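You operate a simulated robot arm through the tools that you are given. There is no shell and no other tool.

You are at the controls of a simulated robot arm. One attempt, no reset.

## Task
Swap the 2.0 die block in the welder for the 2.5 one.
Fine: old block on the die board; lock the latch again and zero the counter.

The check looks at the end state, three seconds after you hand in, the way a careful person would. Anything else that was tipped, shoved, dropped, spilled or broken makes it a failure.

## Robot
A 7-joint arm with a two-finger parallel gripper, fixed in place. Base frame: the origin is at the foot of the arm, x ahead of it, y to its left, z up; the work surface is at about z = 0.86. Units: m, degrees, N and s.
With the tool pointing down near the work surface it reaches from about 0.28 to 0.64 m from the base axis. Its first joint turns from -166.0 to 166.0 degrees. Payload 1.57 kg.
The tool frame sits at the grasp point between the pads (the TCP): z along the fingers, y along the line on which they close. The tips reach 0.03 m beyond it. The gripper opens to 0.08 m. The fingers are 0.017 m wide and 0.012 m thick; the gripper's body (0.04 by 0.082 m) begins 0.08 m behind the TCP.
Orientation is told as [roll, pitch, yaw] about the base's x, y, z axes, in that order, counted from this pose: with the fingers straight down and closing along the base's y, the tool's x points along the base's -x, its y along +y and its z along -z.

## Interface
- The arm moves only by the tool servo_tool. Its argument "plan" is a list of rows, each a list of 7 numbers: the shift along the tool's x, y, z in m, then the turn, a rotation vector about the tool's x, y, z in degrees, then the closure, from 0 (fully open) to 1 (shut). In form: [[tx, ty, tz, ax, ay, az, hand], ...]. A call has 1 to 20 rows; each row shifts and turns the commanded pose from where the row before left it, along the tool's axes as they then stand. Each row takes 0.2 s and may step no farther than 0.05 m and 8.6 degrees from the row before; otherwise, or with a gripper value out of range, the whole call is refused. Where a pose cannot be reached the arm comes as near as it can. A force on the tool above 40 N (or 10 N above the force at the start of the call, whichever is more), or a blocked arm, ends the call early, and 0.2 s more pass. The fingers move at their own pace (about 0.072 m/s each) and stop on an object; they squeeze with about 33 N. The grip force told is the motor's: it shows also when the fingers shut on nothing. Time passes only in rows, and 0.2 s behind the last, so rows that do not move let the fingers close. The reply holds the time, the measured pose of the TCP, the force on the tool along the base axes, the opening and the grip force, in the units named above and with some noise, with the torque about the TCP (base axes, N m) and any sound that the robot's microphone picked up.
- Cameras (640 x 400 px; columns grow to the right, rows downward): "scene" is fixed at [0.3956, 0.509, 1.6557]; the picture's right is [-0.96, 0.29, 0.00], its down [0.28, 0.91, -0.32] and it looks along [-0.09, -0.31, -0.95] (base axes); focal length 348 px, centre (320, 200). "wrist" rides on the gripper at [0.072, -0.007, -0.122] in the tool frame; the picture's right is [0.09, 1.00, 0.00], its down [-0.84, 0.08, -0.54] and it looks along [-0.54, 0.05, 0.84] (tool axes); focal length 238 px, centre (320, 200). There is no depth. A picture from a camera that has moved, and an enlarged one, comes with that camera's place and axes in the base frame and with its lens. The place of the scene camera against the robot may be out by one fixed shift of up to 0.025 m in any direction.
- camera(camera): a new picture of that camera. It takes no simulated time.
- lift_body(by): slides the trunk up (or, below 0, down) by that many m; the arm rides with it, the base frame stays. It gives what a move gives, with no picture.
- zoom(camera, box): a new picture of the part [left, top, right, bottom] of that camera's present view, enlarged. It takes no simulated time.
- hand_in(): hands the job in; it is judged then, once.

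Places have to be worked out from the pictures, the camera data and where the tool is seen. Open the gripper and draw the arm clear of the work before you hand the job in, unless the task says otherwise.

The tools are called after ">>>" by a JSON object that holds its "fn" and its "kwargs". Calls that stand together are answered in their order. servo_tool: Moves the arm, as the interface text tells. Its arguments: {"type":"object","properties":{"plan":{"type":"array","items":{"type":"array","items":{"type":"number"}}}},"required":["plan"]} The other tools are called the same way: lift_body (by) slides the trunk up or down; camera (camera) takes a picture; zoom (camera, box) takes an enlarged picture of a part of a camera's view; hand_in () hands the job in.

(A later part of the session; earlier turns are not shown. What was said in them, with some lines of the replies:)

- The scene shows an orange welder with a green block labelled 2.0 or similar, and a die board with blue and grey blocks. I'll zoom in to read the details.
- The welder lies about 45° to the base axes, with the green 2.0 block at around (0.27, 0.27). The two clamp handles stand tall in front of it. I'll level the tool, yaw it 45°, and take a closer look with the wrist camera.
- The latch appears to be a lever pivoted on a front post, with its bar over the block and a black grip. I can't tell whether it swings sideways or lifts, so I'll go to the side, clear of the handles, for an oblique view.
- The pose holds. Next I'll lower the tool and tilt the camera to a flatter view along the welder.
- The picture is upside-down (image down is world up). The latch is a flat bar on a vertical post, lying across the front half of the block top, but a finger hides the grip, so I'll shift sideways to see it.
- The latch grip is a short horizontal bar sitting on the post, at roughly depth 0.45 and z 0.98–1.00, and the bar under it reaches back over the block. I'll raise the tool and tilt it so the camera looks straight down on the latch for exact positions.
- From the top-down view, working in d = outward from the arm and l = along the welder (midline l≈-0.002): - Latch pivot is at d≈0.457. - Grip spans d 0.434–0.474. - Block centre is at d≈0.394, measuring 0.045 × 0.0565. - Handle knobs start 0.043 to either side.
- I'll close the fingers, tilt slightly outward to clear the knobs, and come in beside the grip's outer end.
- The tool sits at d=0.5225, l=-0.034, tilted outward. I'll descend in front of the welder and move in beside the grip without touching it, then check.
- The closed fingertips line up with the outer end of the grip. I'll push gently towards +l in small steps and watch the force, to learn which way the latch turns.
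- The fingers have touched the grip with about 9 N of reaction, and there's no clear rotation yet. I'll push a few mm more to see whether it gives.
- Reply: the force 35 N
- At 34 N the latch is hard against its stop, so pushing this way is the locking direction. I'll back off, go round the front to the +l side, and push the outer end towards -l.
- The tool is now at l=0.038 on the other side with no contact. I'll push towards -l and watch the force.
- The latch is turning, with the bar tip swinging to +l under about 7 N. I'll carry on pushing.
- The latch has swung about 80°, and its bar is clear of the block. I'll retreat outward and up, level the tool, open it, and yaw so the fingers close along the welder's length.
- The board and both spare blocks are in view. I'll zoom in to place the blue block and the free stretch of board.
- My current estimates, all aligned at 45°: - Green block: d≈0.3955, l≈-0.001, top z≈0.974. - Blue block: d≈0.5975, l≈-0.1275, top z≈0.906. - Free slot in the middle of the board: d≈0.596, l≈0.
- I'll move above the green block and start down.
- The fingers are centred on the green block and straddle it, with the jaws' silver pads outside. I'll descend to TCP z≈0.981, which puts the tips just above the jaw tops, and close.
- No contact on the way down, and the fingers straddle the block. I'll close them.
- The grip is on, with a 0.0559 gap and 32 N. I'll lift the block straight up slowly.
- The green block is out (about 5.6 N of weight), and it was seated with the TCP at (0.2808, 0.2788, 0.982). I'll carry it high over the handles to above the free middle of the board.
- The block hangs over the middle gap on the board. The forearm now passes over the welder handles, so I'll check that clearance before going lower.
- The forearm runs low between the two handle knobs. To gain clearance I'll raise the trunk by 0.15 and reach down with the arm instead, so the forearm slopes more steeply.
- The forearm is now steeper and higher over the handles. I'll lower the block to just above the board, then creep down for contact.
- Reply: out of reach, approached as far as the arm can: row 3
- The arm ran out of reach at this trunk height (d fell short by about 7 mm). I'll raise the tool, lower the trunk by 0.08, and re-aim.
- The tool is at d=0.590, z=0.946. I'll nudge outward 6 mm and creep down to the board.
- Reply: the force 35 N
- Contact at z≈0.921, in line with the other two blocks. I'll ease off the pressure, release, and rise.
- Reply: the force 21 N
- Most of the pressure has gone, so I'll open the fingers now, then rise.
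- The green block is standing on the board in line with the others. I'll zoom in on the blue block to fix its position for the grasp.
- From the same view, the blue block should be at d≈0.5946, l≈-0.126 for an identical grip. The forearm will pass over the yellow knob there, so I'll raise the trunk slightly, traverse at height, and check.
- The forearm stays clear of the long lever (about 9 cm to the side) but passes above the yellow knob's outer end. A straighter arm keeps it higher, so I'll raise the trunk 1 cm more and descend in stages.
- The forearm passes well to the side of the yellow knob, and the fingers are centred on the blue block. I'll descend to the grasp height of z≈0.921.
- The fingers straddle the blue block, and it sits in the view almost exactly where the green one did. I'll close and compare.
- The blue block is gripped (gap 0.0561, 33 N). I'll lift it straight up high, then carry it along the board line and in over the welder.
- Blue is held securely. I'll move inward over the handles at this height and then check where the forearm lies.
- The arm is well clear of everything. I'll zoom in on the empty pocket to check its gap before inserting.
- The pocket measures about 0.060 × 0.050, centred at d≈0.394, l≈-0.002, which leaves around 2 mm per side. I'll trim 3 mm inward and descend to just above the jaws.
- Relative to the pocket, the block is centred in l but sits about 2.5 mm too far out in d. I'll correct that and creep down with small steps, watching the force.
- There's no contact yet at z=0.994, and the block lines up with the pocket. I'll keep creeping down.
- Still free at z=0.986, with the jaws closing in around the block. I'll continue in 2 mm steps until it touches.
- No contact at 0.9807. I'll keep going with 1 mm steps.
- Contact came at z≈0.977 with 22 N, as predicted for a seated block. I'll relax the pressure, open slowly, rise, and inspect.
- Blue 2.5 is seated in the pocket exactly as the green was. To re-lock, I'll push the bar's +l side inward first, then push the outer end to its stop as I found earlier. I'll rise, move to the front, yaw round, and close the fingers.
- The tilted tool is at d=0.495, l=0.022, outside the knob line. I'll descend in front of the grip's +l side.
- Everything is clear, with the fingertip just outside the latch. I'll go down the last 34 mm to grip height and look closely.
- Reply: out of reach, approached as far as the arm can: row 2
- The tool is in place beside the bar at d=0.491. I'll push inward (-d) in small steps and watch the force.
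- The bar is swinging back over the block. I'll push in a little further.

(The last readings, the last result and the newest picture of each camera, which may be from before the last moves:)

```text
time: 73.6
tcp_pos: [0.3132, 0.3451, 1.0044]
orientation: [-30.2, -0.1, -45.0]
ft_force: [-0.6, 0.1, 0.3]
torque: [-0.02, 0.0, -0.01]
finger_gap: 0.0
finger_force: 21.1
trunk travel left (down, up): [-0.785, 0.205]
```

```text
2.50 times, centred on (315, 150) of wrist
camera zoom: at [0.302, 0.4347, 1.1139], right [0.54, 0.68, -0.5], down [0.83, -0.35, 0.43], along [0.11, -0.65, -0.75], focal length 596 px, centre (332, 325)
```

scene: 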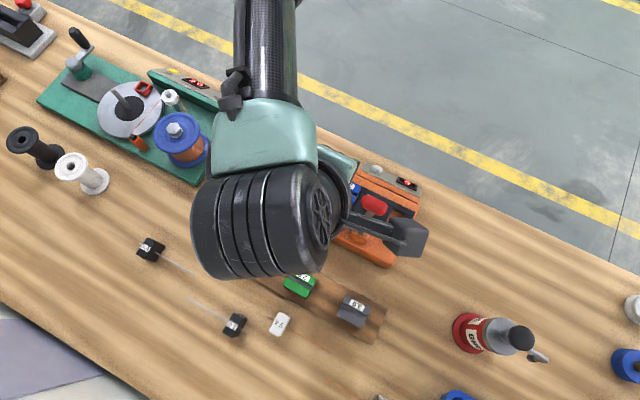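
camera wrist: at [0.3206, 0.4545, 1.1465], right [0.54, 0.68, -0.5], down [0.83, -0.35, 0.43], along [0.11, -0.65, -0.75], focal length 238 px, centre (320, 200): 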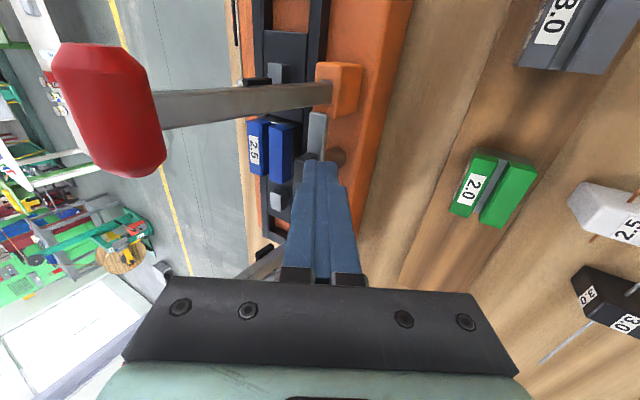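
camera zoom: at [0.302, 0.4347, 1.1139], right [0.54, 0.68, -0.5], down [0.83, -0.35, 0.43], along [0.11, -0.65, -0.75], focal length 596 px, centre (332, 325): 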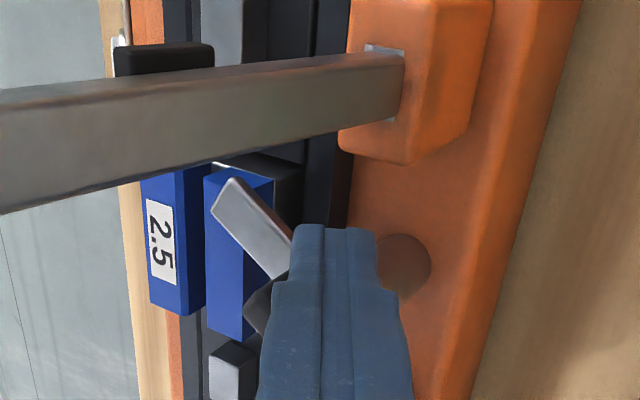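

The bar has rotated about 50° towards locked and overlaps the block top. I'll lift over the grip to its -l side for the final push to the stop.

>>> {"fn": "servo_tool", "kwargs": {"plan": [[0, 0.0035, -0.002, 0, 0, 0, 1], [0, -0.0175, -0.0303, 0, 0, 0, 1], [0, 0.0157, -0.009, 0, 0, 0, 1], [-0.03, 0, 0, 0, 0, 0, 1], [-0.0286, 0, 0, 0, 0, 0, 1], [0, 0.0175, 0.0303, 0, 0, 0, 1], [0, 0, 0, 0, 0, 0, 1]]}}

>>> {"fn": "zoom", "kwargs": {"camera": "wrist", "box": [230, 70, 400, 230]}}

```text
time: 75.2
tcp_pos: [0.371, 0.3197, 1.0045]
orientation: [-30.0, 0.1, -44.9]
ft_force: [-0.1, -0.4, 0.3]
torque: [-0.02, -0.02, 0.01]
finger_gap: 0.0
finger_force: 21.2
trunk travel left (down, up): [-0.785, 0.205]
```

```text
2.50 times, centred on (315, 150) of wrist
camera zoom: at [0.3588, 0.4091, 1.1143], right [0.54, 0.68, -0.5], down [0.83, -0.35, 0.43], along [0.12, -0.65, -0.75], focal length 596 px, centre (332, 325)
```

zoom: 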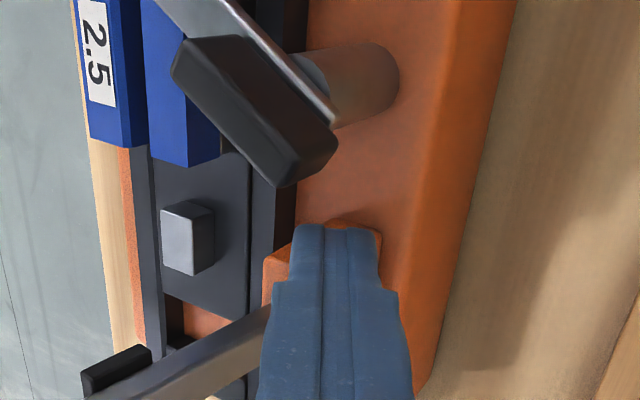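

The fingertip is lined up with the grip's outer end on the -l side. I'll push +l towards the locked stop, expected at l≈-0.015.

>>> {"fn": "servo_tool", "kwargs": {"plan": [[0.006, 0, 0, 0, 0, 0, 1], [0.004, 0, 0, 0, 0, 0, 1], [0.004, 0, 0, 0, 0, 0, 1], [0.003, 0, 0, 0, 0, 0, 1], [0.002, 0, 0, 0, 0, 0, 1], [0, 0, 0, 0, 0, 0, 1]]}}

>>> {"fn": "zoom", "kwargs": {"camera": "wrist", "box": [230, 70, 400, 230]}}

```text
time: 76.6
tcp_pos: [0.3602, 0.3357, 1.0054]
orientation: [-29.8, 0.1, -44.9]
ft_force: [14.4, 6.7, 4.0]
torque: [0.08, -0.29, -0.07]
finger_gap: 0.0
finger_force: 21.2
trunk travel left (down, up): [-0.785, 0.205]
```

```text
2.50 times, centred on (315, 150) of wrist
camera zoom: at [0.3471, 0.4239, 1.1143], right [0.54, 0.68, -0.49], down [0.83, -0.35, 0.43], along [0.12, -0.65, -0.75], focal length 596 px, centre (332, 325)
```

zoom: 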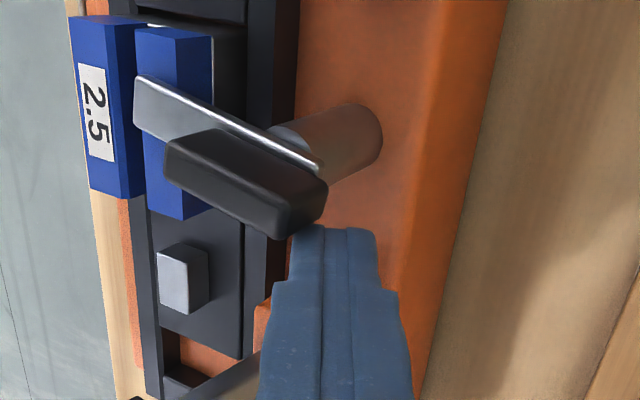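

It's turning, with roughly 20° to go. I'll continue pushing +l in small steps.

>>> {"fn": "servo_tool", "kwargs": {"plan": [[0.002, 0, 0, 0, 0, 0, 1], [0.002, 0, 0, 0, 0, 0, 1], [0.002, 0, 0, 0, 0, 0, 1], [0, 0, 0, 0, 0, 0, 1]]}}

>>> {"fn": "zoom", "kwargs": {"camera": "wrist", "box": [230, 70, 400, 230]}}

```text
time: 77.6
tcp_pos: [0.3569, 0.3384, 1.0038]
orientation: [-29.7, -0.1, -44.9]
ft_force: [29.1, 7.2, 10.5]
torque: [0.17, -0.37, 0.05]
finger_gap: 0.0001
finger_force: 21.4
trunk travel left (down, up): [-0.785, 0.205]
```

```text
2.50 times, centred on (315, 150) of wrist
camera zoom: at [0.345, 0.4274, 1.114], right [0.55, 0.68, -0.49], down [0.83, -0.35, 0.43], along [0.12, -0.65, -0.75], focal length 596 px, centre (332, 325)
```

zoom: 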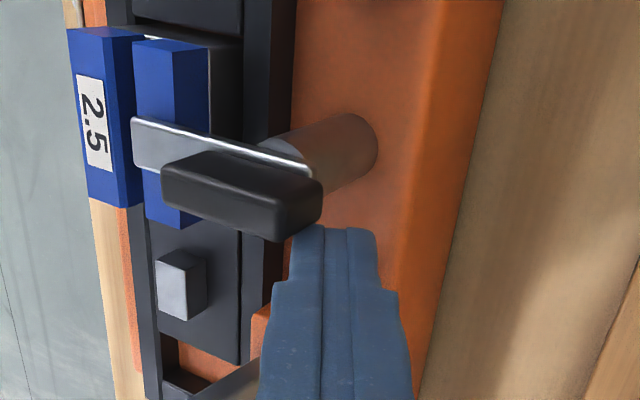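

About 10° remain, but the finger has slid onto the end face of the grip (outward force). I'll back off, come in 8 mm deeper so it bears on the grip's side, and push again.

>>> {"fn": "servo_tool", "kwargs": {"plan": [[-0.008, 0, 0, 0, 0, 0, 1], [-0.012, 0, 0, 0, 0, 0, 1], [0, -0.0069, 0.004, 0, 0, 0, 1], [0.004, 0, 0, 0, 0, 0, 1], [0.004, 0, 0, 0, 0, 0, 1], [0, 0, 0, 0, 0, 0, 1]]}}

>>> {"fn": "zoom", "kwargs": {"camera": "wrist", "box": [230, 70, 400, 230]}}

```text
time: 79.0
tcp_pos: [0.3551, 0.3246, 1.004]
orientation: [-30.1, 0.1, -44.9]
ft_force: [-0.9, 0.2, 0.5]
torque: [0.01, 0.01, 0.01]
finger_gap: 0.0001
finger_force: 21.1
trunk travel left (down, up): [-0.785, 0.205]
```

```text
2.50 times, centred on (315, 150) of wrist
camera zoom: at [0.3441, 0.4124, 1.1133], right [0.54, 0.68, -0.5], down [0.83, -0.35, 0.43], along [0.11, -0.65, -0.75], focal length 596 px, centre (332, 325)
```

zoom: 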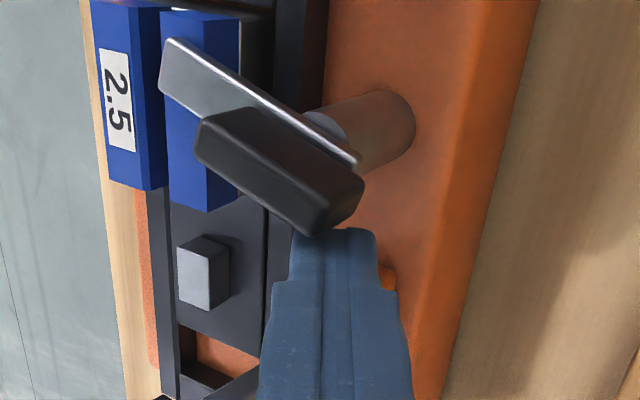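

The grip was dragged back a bit as I withdrew, but now the finger bears on its side. I'll push +l again.

>>> {"fn": "servo_tool", "kwargs": {"plan": [[0.002, 0, 0, 0, 0, 0, 1], [0.002, 0, 0, 0, 0, 0, 1], [0.002, 0, 0, 0, 0, 0, 1], [0, 0, 0, 0, 0, 0, 1]]}}

>>> {"fn": "zoom", "kwargs": {"camera": "wrist", "box": [230, 70, 400, 230]}}

```text
time: 80.0
tcp_pos: [0.3505, 0.328, 1.004]
orientation: [-30.1, 0.1, -44.9]
ft_force: [-0.6, -0.6, 0.2]
torque: [0.0, -0.01, -0.01]
finger_gap: 0.0001
finger_force: 20.9
trunk travel left (down, up): [-0.785, 0.205]
```

```text
2.50 times, centred on (315, 150) of wrist
camera zoom: at [0.3399, 0.417, 1.1136], right [0.54, 0.68, -0.5], down [0.83, -0.35, 0.43], along [0.11, -0.65, -0.75], focal length 596 px, centre (332, 325)
```

zoom: 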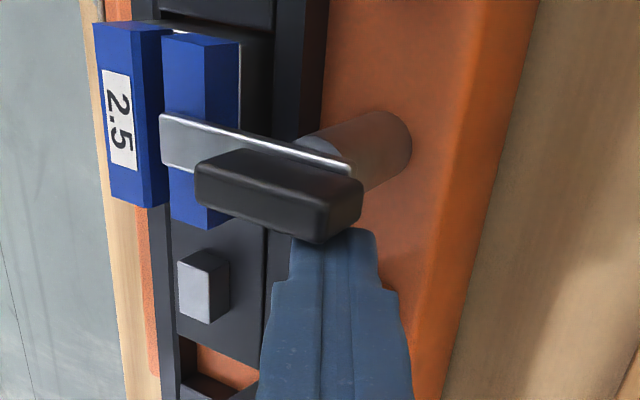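

It's moving smoothly with no resistance. I'll continue to the stop.

>>> {"fn": "servo_tool", "kwargs": {"plan": [[0.002, 0, 0, 0, 0, 0, 1], [0.002, 0, 0, 0, 0, 0, 1], [0.0015, 0, 0, 0, 0, 0, 1], [0, 0, 0, 0, 0, 0, 1]]}}

>>> {"fn": "zoom", "kwargs": {"camera": "wrist", "box": [230, 70, 400, 230]}}

```text
time: 81.0
tcp_pos: [0.3517, 0.3283, 1.0046]
orientation: [-30.0, -0.3, -45.1]
ft_force: [19.4, -16.1, 3.1]
torque: [-0.53, -0.35, 0.38]
finger_gap: 0.0001
finger_force: 21.1
trunk travel left (down, up): [-0.785, 0.205]
```

```text
2.50 times, centred on (315, 150) of wrist
camera zoom: at [0.3393, 0.4179, 1.1133], right [0.55, 0.67, -0.5], down [0.83, -0.35, 0.43], along [0.12, -0.65, -0.75], focal length 596 px, centre (332, 325)
```

zoom: 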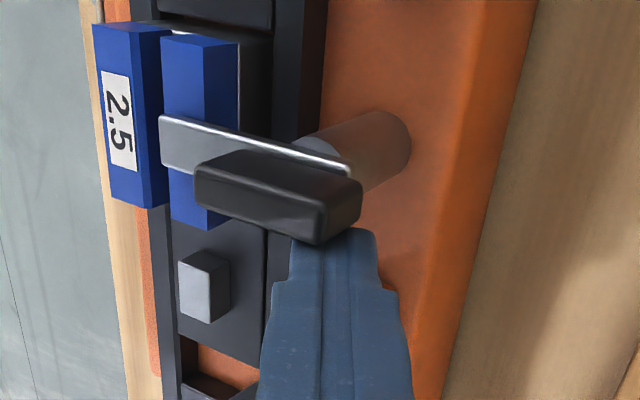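

The latch is firmly on its stop, with 25 N purely sideways as at the start. I'll withdraw sideways so nothing drags, move out, and rise, then check.

>>> {"fn": "servo_tool", "kwargs": {"plan": [[-0.008, 0, 0, 0, 0, 0, 1], [-0.005, 0, 0, 0, 0, 0, 1], [0, 0.0078, -0.0045, 0, 0, 0, 1], [0, -0.02, -0.0346, 0, 0, 0, 1], [0, -0.0225, -0.039, 0, 0, 0, 1], [0, -0.0225, -0.039, 0, 0, 0, 1], [0, -0.0225, -0.039, 0, 0, 0, 1], [0, -0.0225, -0.039, 0, 0, 0, 1], [0, 0, 0, 0, 0, 0, 1]]}}

>>> {"fn": "zoom", "kwargs": {"camera": "wrist", "box": [260, 60, 440, 180]}}

>>> {"fn": "camera", "kwargs": {"camera": "scene"}}

```text
time: 83.0
tcp_pos: [0.3644, 0.3299, 1.2244]
orientation: [-30.1, 0.1, -45.0]
ft_force: [0.3, 0.8, -0.1]
torque: [0.0, 0.01, 0.01]
finger_gap: 0.0001
finger_force: 21.2
trunk travel left (down, up): [-0.785, 0.205]
```

```text
3.33 times, centred on (350, 120) of wrist
camera zoom: at [0.3525, 0.4186, 1.3339], right [0.54, 0.67, -0.5], down [0.83, -0.35, 0.43], along [0.11, -0.65, -0.75], focal length 794 px, centre (220, 467)
```

zoom: 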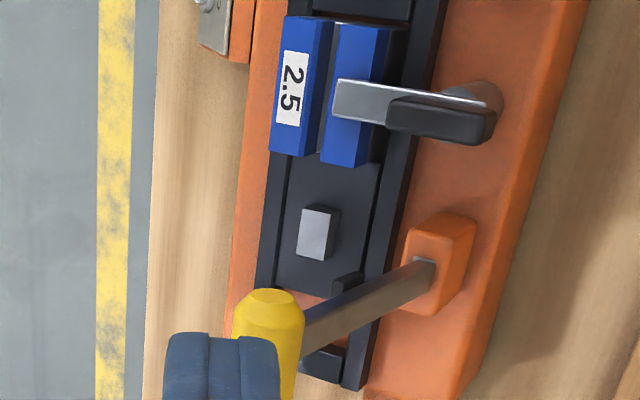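

```text
taken
```

scene: 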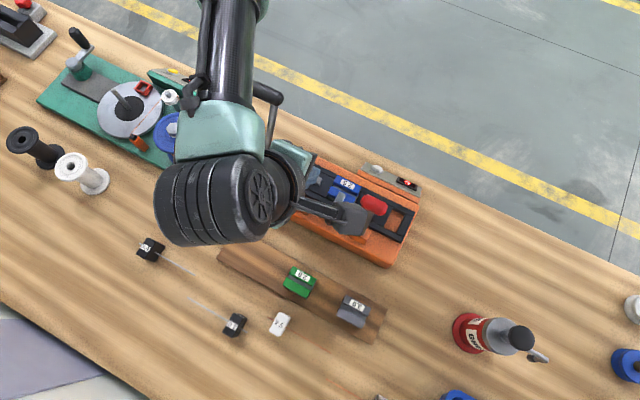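

The latch lies straight over the blue block again. Next is the ZERO button behind the welder: I'll level, yaw back to 45°, move over it, and tilt so the camera looks nearly straight down.

>>> {"fn": "servo_tool", "kwargs": {"plan": [[0, 0, 0, -7.5, 0, 0, 1], [0, 0, 0, -7.5, 0, 0, 1], [0, 0, 0, -7.5, 0, 0, 1], [0, 0, 0, -7.5, 0, 0, 1], [0, 0, 0, 0, 0, -8.2, 1], [0, 0, 0, 0, 0, -8.2, 1], [0, 0, 0, 0, 0, -8.2, 1], [0, 0, 0, 0, 0, -8.2, 1], [0, 0, 0, 0, 0, -8.2, 1], [0, 0, 0, 0, 0, -8.2, 1], [0, 0, 0, 0, 0, -8.2, 1], [0, 0, 0, 0, 0, -8.2, 1], [0, 0, 0, 0, 0, -8.2, 1], [0, 0, 0, 0, 0, -8.2, 1], [0, 0, 0, 0, 0, -8.0, 1], [0, 0, 0, 0, 0, 0, 1]]}}

>>> {"fn": "servo_tool", "kwargs": {"plan": [[0.038, 0.012, 0, 0, 0, 0, 1], [0.038, 0.012, 0, 0, 0, 0, 1], [0.038, 0.012, 0, 0, 0, 0, 1], [0.038, 0.012, 0, 0, 0, 0, 1], [0.038, 0.012, 0, 0, 0, 0, 1], [0, 0, 0, 0, 6.7, 0, 1], [0, 0, 0, 0, 6.7, 0, 1], [0, 0, 0, 0, 6.6, 0, 1], [0, 0, 0, 0, 0, 0, 1]]}}

>>> {"fn": "camera", "kwargs": {"camera": "wrist"}}

>>> {"fn": "camera", "kwargs": {"camera": "scene"}}

```text
time: 86.4
tcp_pos: [0.3653, 0.3298, 1.2238]
orientation: [0.0, 0.0, 45.2]
ft_force: [0.3, -0.7, -0.1]
torque: [-0.01, 0.0, -0.01]
finger_gap: 0.0002
finger_force: 20.7
trunk travel left (down, up): [-0.785, 0.205]
```

```text
time: 88.4
tcp_pos: [0.1867, 0.2362, 1.2244]
orientation: [0.0, 20.1, 45.2]
ft_force: [0.2, -0.5, -0.7]
torque: [0.01, 0.02, -0.03]
finger_gap: 0.0001
finger_force: 21.1
trunk travel left (down, up): [-0.785, 0.205]
```

```text
taken
camera wrist: at [0.1734, 0.2129, 1.364], right [-0.77, 0.64, 0.03], down [0.63, 0.74, 0.22], along [0.12, 0.19, -0.97], focal length 238 px, centre (320, 200)
```

wrist: 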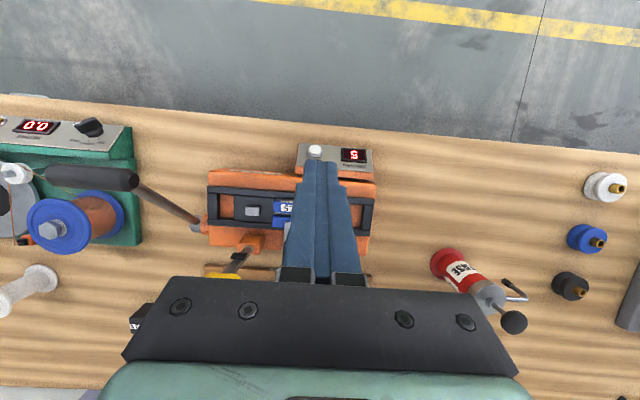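

```text
taken
```

scene: 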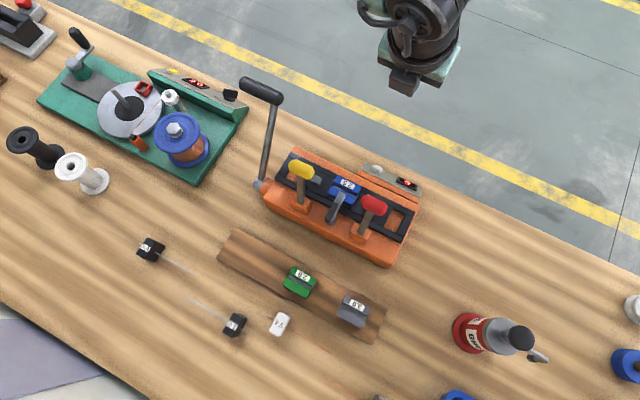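

>>> {"fn": "zoom", "kwargs": {"camera": "wrist", "box": [280, 130, 390, 190]}}

>>> {"fn": "zoom", "kwargs": {"camera": "scene", "box": [340, 150, 430, 210]}}

>>> {"fn": "zoom", "kwargs": {"camera": "scene", "box": [290, 150, 390, 240]}}

```text
5.82 times, centred on (335, 160) of wrist
camera zoom: at [0.1734, 0.2129, 1.364], right [-0.77, 0.64, 0.03], down [0.63, 0.74, 0.22], along [0.12, 0.19, -0.97], focal length 1387 px, centre (233, 433)
```

zoom: 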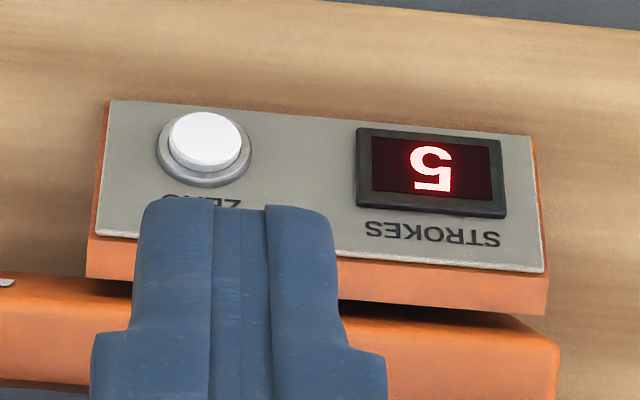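

```text
6.67 times, centred on (385, 180) of scene
camera zoom: at [0.3956, 0.509, 1.6557], right [-0.96, 0.29, 0.0], down [0.28, 0.91, -0.32], along [-0.09, -0.31, -0.95], focal length 2324 px, centre (-113, 333)
```

zoom: 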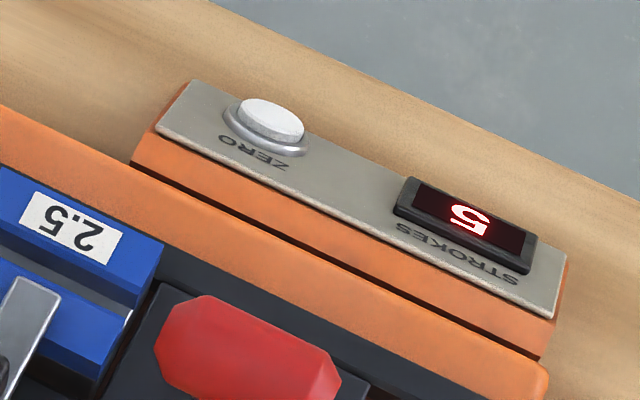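

```text
4.44 times, centred on (340, 195) of scene
camera zoom: at [0.3956, 0.509, 1.6557], right [-0.96, 0.29, 0.0], down [0.28, 0.91, -0.32], along [-0.09, -0.31, -0.95], focal length 1549 px, centre (231, 222)
```

zoom: 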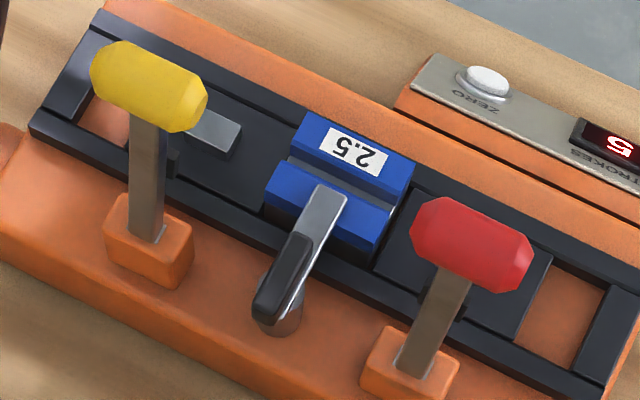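

The latch matches the starting picture. The ZERO button top is at about (0.174, 0.2225), z≈0.89–0.90. I'll align the fingertip over it and descend to about 2 cm above.

>>> {"fn": "servo_tool", "kwargs": {"plan": [[0.015, -0.001, 0.0055, 0, 0, 0, 1], [-0.0161, 0, 0.0442, 0, 0, 0, 1], [-0.0161, 0, 0.0442, 0, 0, 0, 1], [-0.0161, 0, 0.0442, 0, 0, 0, 1], [-0.0161, 0, 0.0442, 0, 0, 0, 1], [-0.0161, 0, 0.0442, 0, 0, 0, 1], [-0.0137, 0, 0.0376, 0, 0, 0, 1], [0, 0, 0, 0, 0, 0, 1]]}}

>>> {"fn": "zoom", "kwargs": {"camera": "wrist", "box": [220, 60, 440, 220]}}

>>> {"fn": "zoom", "kwargs": {"camera": "scene", "box": [300, 110, 440, 230]}}

```text
time: 90.2
tcp_pos: [0.1772, 0.2239, 0.9479]
orientation: [0.1, 20.0, 45.0]
ft_force: [0.2, -1.1, 0.0]
torque: [0.0, -0.01, 0.04]
finger_gap: 0.0
finger_force: 21.7
trunk travel left (down, up): [-0.785, 0.205]
```

```text
2.50 times, centred on (330, 140) of wrist
camera zoom: at [0.1631, 0.2005, 1.0875], right [-0.77, 0.64, 0.03], down [0.63, 0.74, 0.22], along [0.12, 0.19, -0.97], focal length 596 px, centre (295, 350)
```

zoom: 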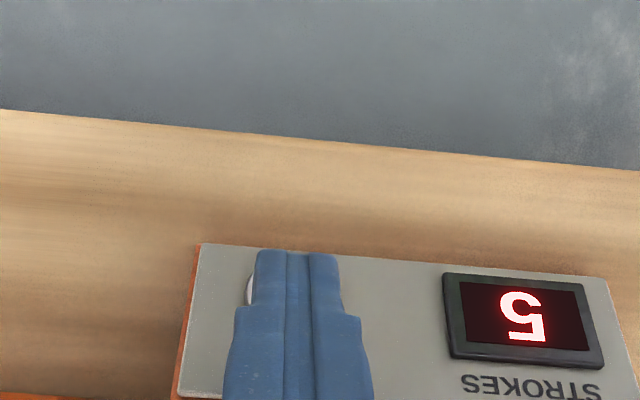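

```text
3.33 times, centred on (370, 170) of scene
camera zoom: at [0.3956, 0.509, 1.6557], right [-0.96, 0.29, 0.0], down [0.28, 0.91, -0.32], along [-0.09, -0.31, -0.95], focal length 1162 px, centre (153, 300)
```

zoom: 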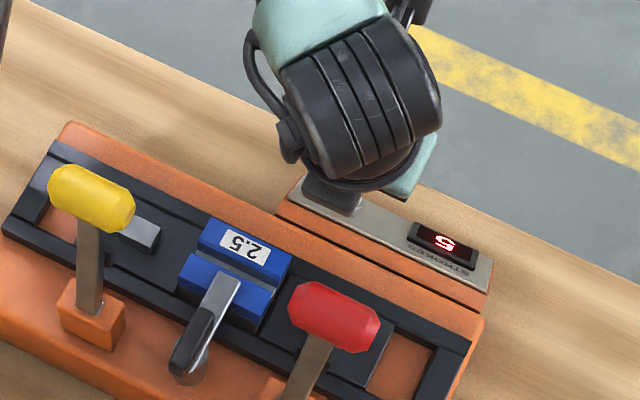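

The tip covers the button evenly. I'll descend, with small steps near contact.

>>> {"fn": "servo_tool", "kwargs": {"plan": [[-0.0034, 0, 0.0094, 0, 0, 0, 1], [-0.0024, 0, 0.0066, 0, 0, 0, 1], [-0.0007, 0, 0.0019, 0, 0, 0, 1], [-0.0007, 0, 0.0019, 0, 0, 0, 1], [-0.0007, 0, 0.0019, 0, 0, 0, 1], [0, 0, 0, 0, 0, 0, 1]]}}

>>> {"fn": "zoom", "kwargs": {"camera": "scene", "box": [300, 110, 440, 230]}}

>>> {"fn": "zoom", "kwargs": {"camera": "wrist", "box": [220, 60, 440, 220]}}

```text
time: 91.6
tcp_pos: [0.176, 0.2243, 0.9267]
orientation: [0.1, 20.0, 45.2]
ft_force: [-1.2, 0.3, 3.4]
torque: [-0.01, 0.02, 0.01]
finger_gap: 0.0
finger_force: 20.9
trunk travel left (down, up): [-0.785, 0.205]
heard: click
```

```text
3.33 times, centred on (370, 170) of scene
camera zoom: at [0.3956, 0.509, 1.6557], right [-0.96, 0.29, 0.0], down [0.28, 0.91, -0.32], along [-0.09, -0.31, -0.95], focal length 1162 px, centre (153, 300)
```

zoom: 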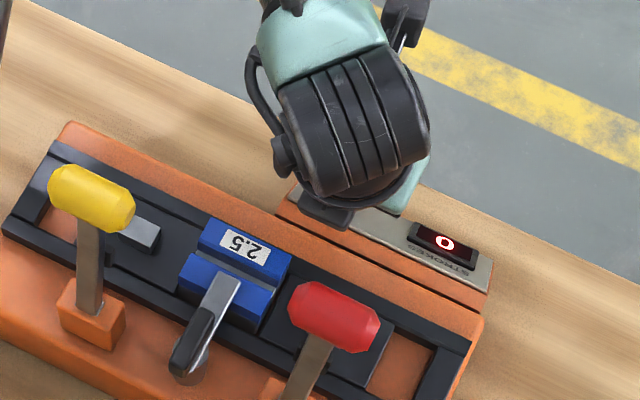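

```text
2.50 times, centred on (330, 140) of wrist
camera zoom: at [0.1629, 0.2011, 1.0654], right [-0.77, 0.64, 0.03], down [0.63, 0.74, 0.22], along [0.12, 0.19, -0.97], focal length 596 px, centre (295, 350)
```

zoom: 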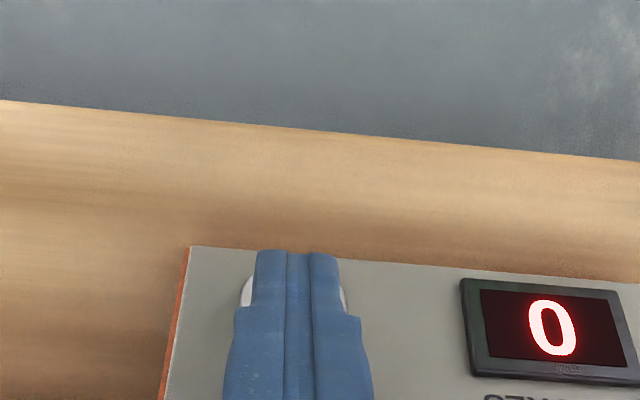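

The button clicked and the counter reads 0. I'll rise straight up well clear, open the gripper, and inspect the whole scene.

>>> {"fn": "servo_tool", "kwargs": {"plan": [[0.0034, 0, -0.0094, 0, 0, 0, 1], [0.0161, 0, -0.0442, 0, 0, 0, 1], [0.0161, 0, -0.0442, 0, 0, 0, 1], [0.0161, 0, -0.0442, 0, 0, 0, 1], [0.0161, 0, -0.0442, 0, 0, 0, 1], [0.0161, 0, -0.0442, 0, 0, 0, 1], [0.0161, 0, -0.0442, 0, 0, 0, 0], [0, 0, 0, 0, 0, 0, 0], [0, 0, 0, 0, 0, 0, 0], [0, 0, 0, 0, 0, 0, 0]]}}

>>> {"fn": "camera", "kwargs": {"camera": "scene"}}

>>> {"fn": "zoom", "kwargs": {"camera": "scene", "box": [210, 140, 430, 350]}}

>>> {"fn": "camera", "kwargs": {"camera": "wrist"}}

```text
time: 93.8
tcp_pos: [0.1763, 0.2263, 1.2182]
orientation: [0.0, 20.0, 45.1]
ft_force: [0.0, 0.2, 0.2]
torque: [0.01, -0.02, -0.03]
finger_gap: 0.0798
finger_force: 0.0
trunk travel left (down, up): [-0.785, 0.205]
```

```text
taken
```

scene: 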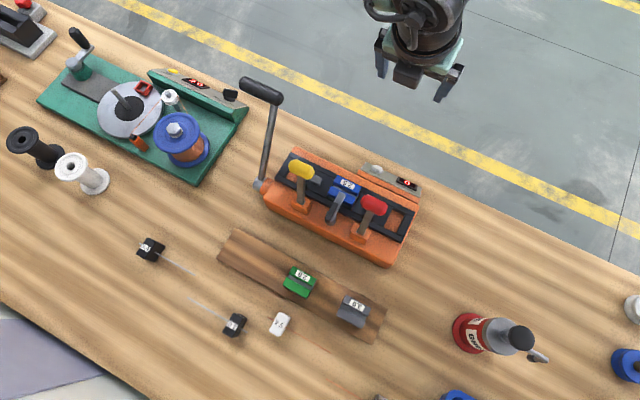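

```text
1.90 times, centred on (320, 245) of scene
camera zoom: at [0.3956, 0.509, 1.6557], right [-0.96, 0.29, 0.0], down [0.28, 0.91, -0.32], along [-0.09, -0.31, -0.95], focal length 664 px, centre (320, 114)
```

zoom: 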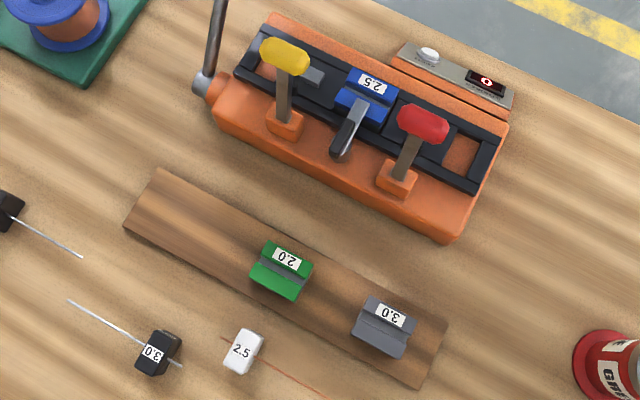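

```text
taken
camera wrist: at [0.1627, 0.2017, 1.3579], right [-0.77, 0.64, 0.03], down [0.63, 0.74, 0.22], along [0.12, 0.19, -0.97], focal length 238 px, centre (320, 200)
```

wrist: 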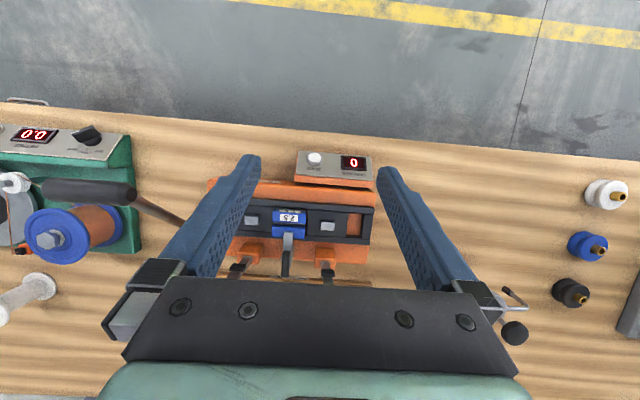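

The scene looks right. One last close look at the latch and block seating before I hand in.

>>> {"fn": "zoom", "kwargs": {"camera": "wrist", "box": [240, 180, 360, 280]}}

>>> {"fn": "zoom", "kwargs": {"camera": "scene", "box": [290, 150, 390, 240]}}

```text
4.00 times, centred on (300, 230) of wrist
camera zoom: at [0.1627, 0.2017, 1.3579], right [-0.77, 0.64, 0.03], down [0.63, 0.74, 0.22], along [0.12, 0.19, -0.97], focal length 953 px, centre (400, 80)
```

zoom: 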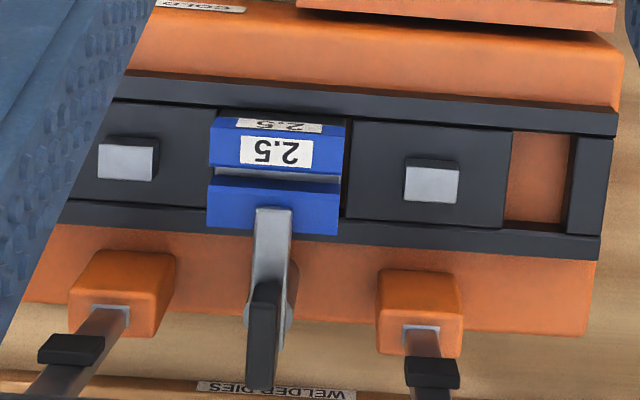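

```text
4.44 times, centred on (340, 195) of scene
camera zoom: at [0.3956, 0.509, 1.6557], right [-0.96, 0.29, 0.0], down [0.28, 0.91, -0.32], along [-0.09, -0.31, -0.95], focal length 1549 px, centre (231, 222)
```

zoom: 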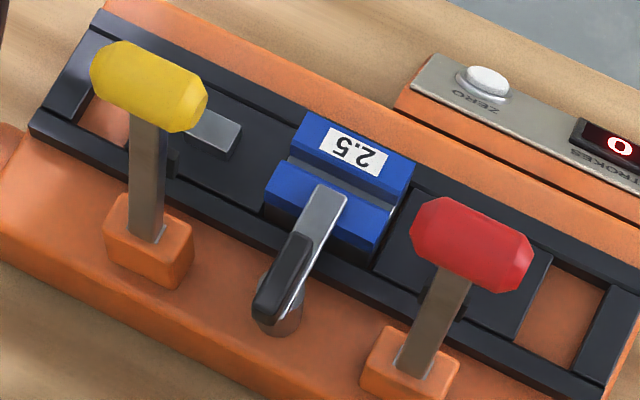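

The latch matches its initial locked position. I'll magnify the block's front edge to confirm it sits fully down.

>>> {"fn": "zoom", "kwargs": {"camera": "scene", "box": [325, 165, 370, 210]}}

>>> {"fn": "zoom", "kwargs": {"camera": "scene", "box": [275, 255, 325, 305]}}

```text
8.89 times, centred on (348, 188) of scene
camera zoom: at [0.3956, 0.509, 1.6557], right [-0.96, 0.29, 0.0], down [0.28, 0.91, -0.32], along [-0.09, -0.31, -0.95], focal length 3098 px, centre (76, 311)
```

zoom: 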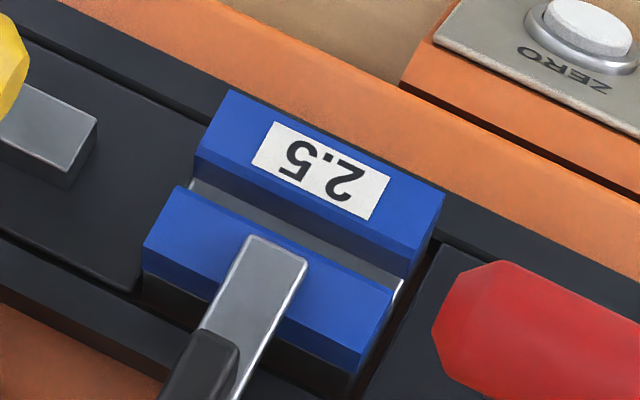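

```text
8.00 times, centred on (300, 280) of scene
camera zoom: at [0.3956, 0.509, 1.6557], right [-0.96, 0.29, 0.0], down [0.28, 0.91, -0.32], along [-0.09, -0.31, -0.95], focal length 2788 px, centre (480, -440)
```

zoom: 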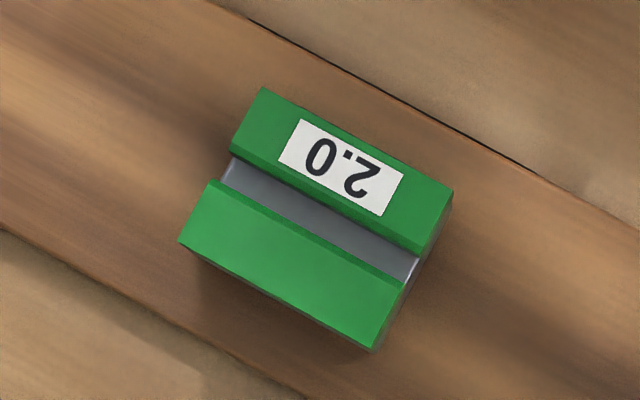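

Here is how things stand:
- **Blue 2.5 block:** seated flat in the welder.
- **Latch:** back on its stop over the block.
- **Counter:** reads 0.
- **Green 2.0 block:** standing flat on the die board.
- **Everything else:** where it was at the start.

The gripper is open and raised clear, so I'm handing in.

>>> {"fn": "hand_in", "kwargs": {}}

```text
The job is handed in.
```

I swapped the dies and handed the job in. No result has come back from the check yet.

- **New block:** the 2.5 block is in the welder pocket. It touched down at the expected height, and the latch bar closed over it without catching.
- **Old block:** the 2.0 block is standing on the die board, between the 3.0 block and the slot the 2.5 came from.
- **Latch:** I pushed it back until it hit its stop, and it looks the same as in the starting picture.
- **Counter:** the ZERO button clicked and the display reads 0.
- **Surroundings:** in the final pictures, nothing else looks moved, tipped or dropped. The gripper is open and about 0.3 m above the welder.

I first pushed the latch the wrong way, against its stop, with about 34 N. It didn't move, and I saw no damage. I also pressed the 2.0 block onto the board with about 35–40 N before letting go, and it may have slipped a few millimetres in the grip.
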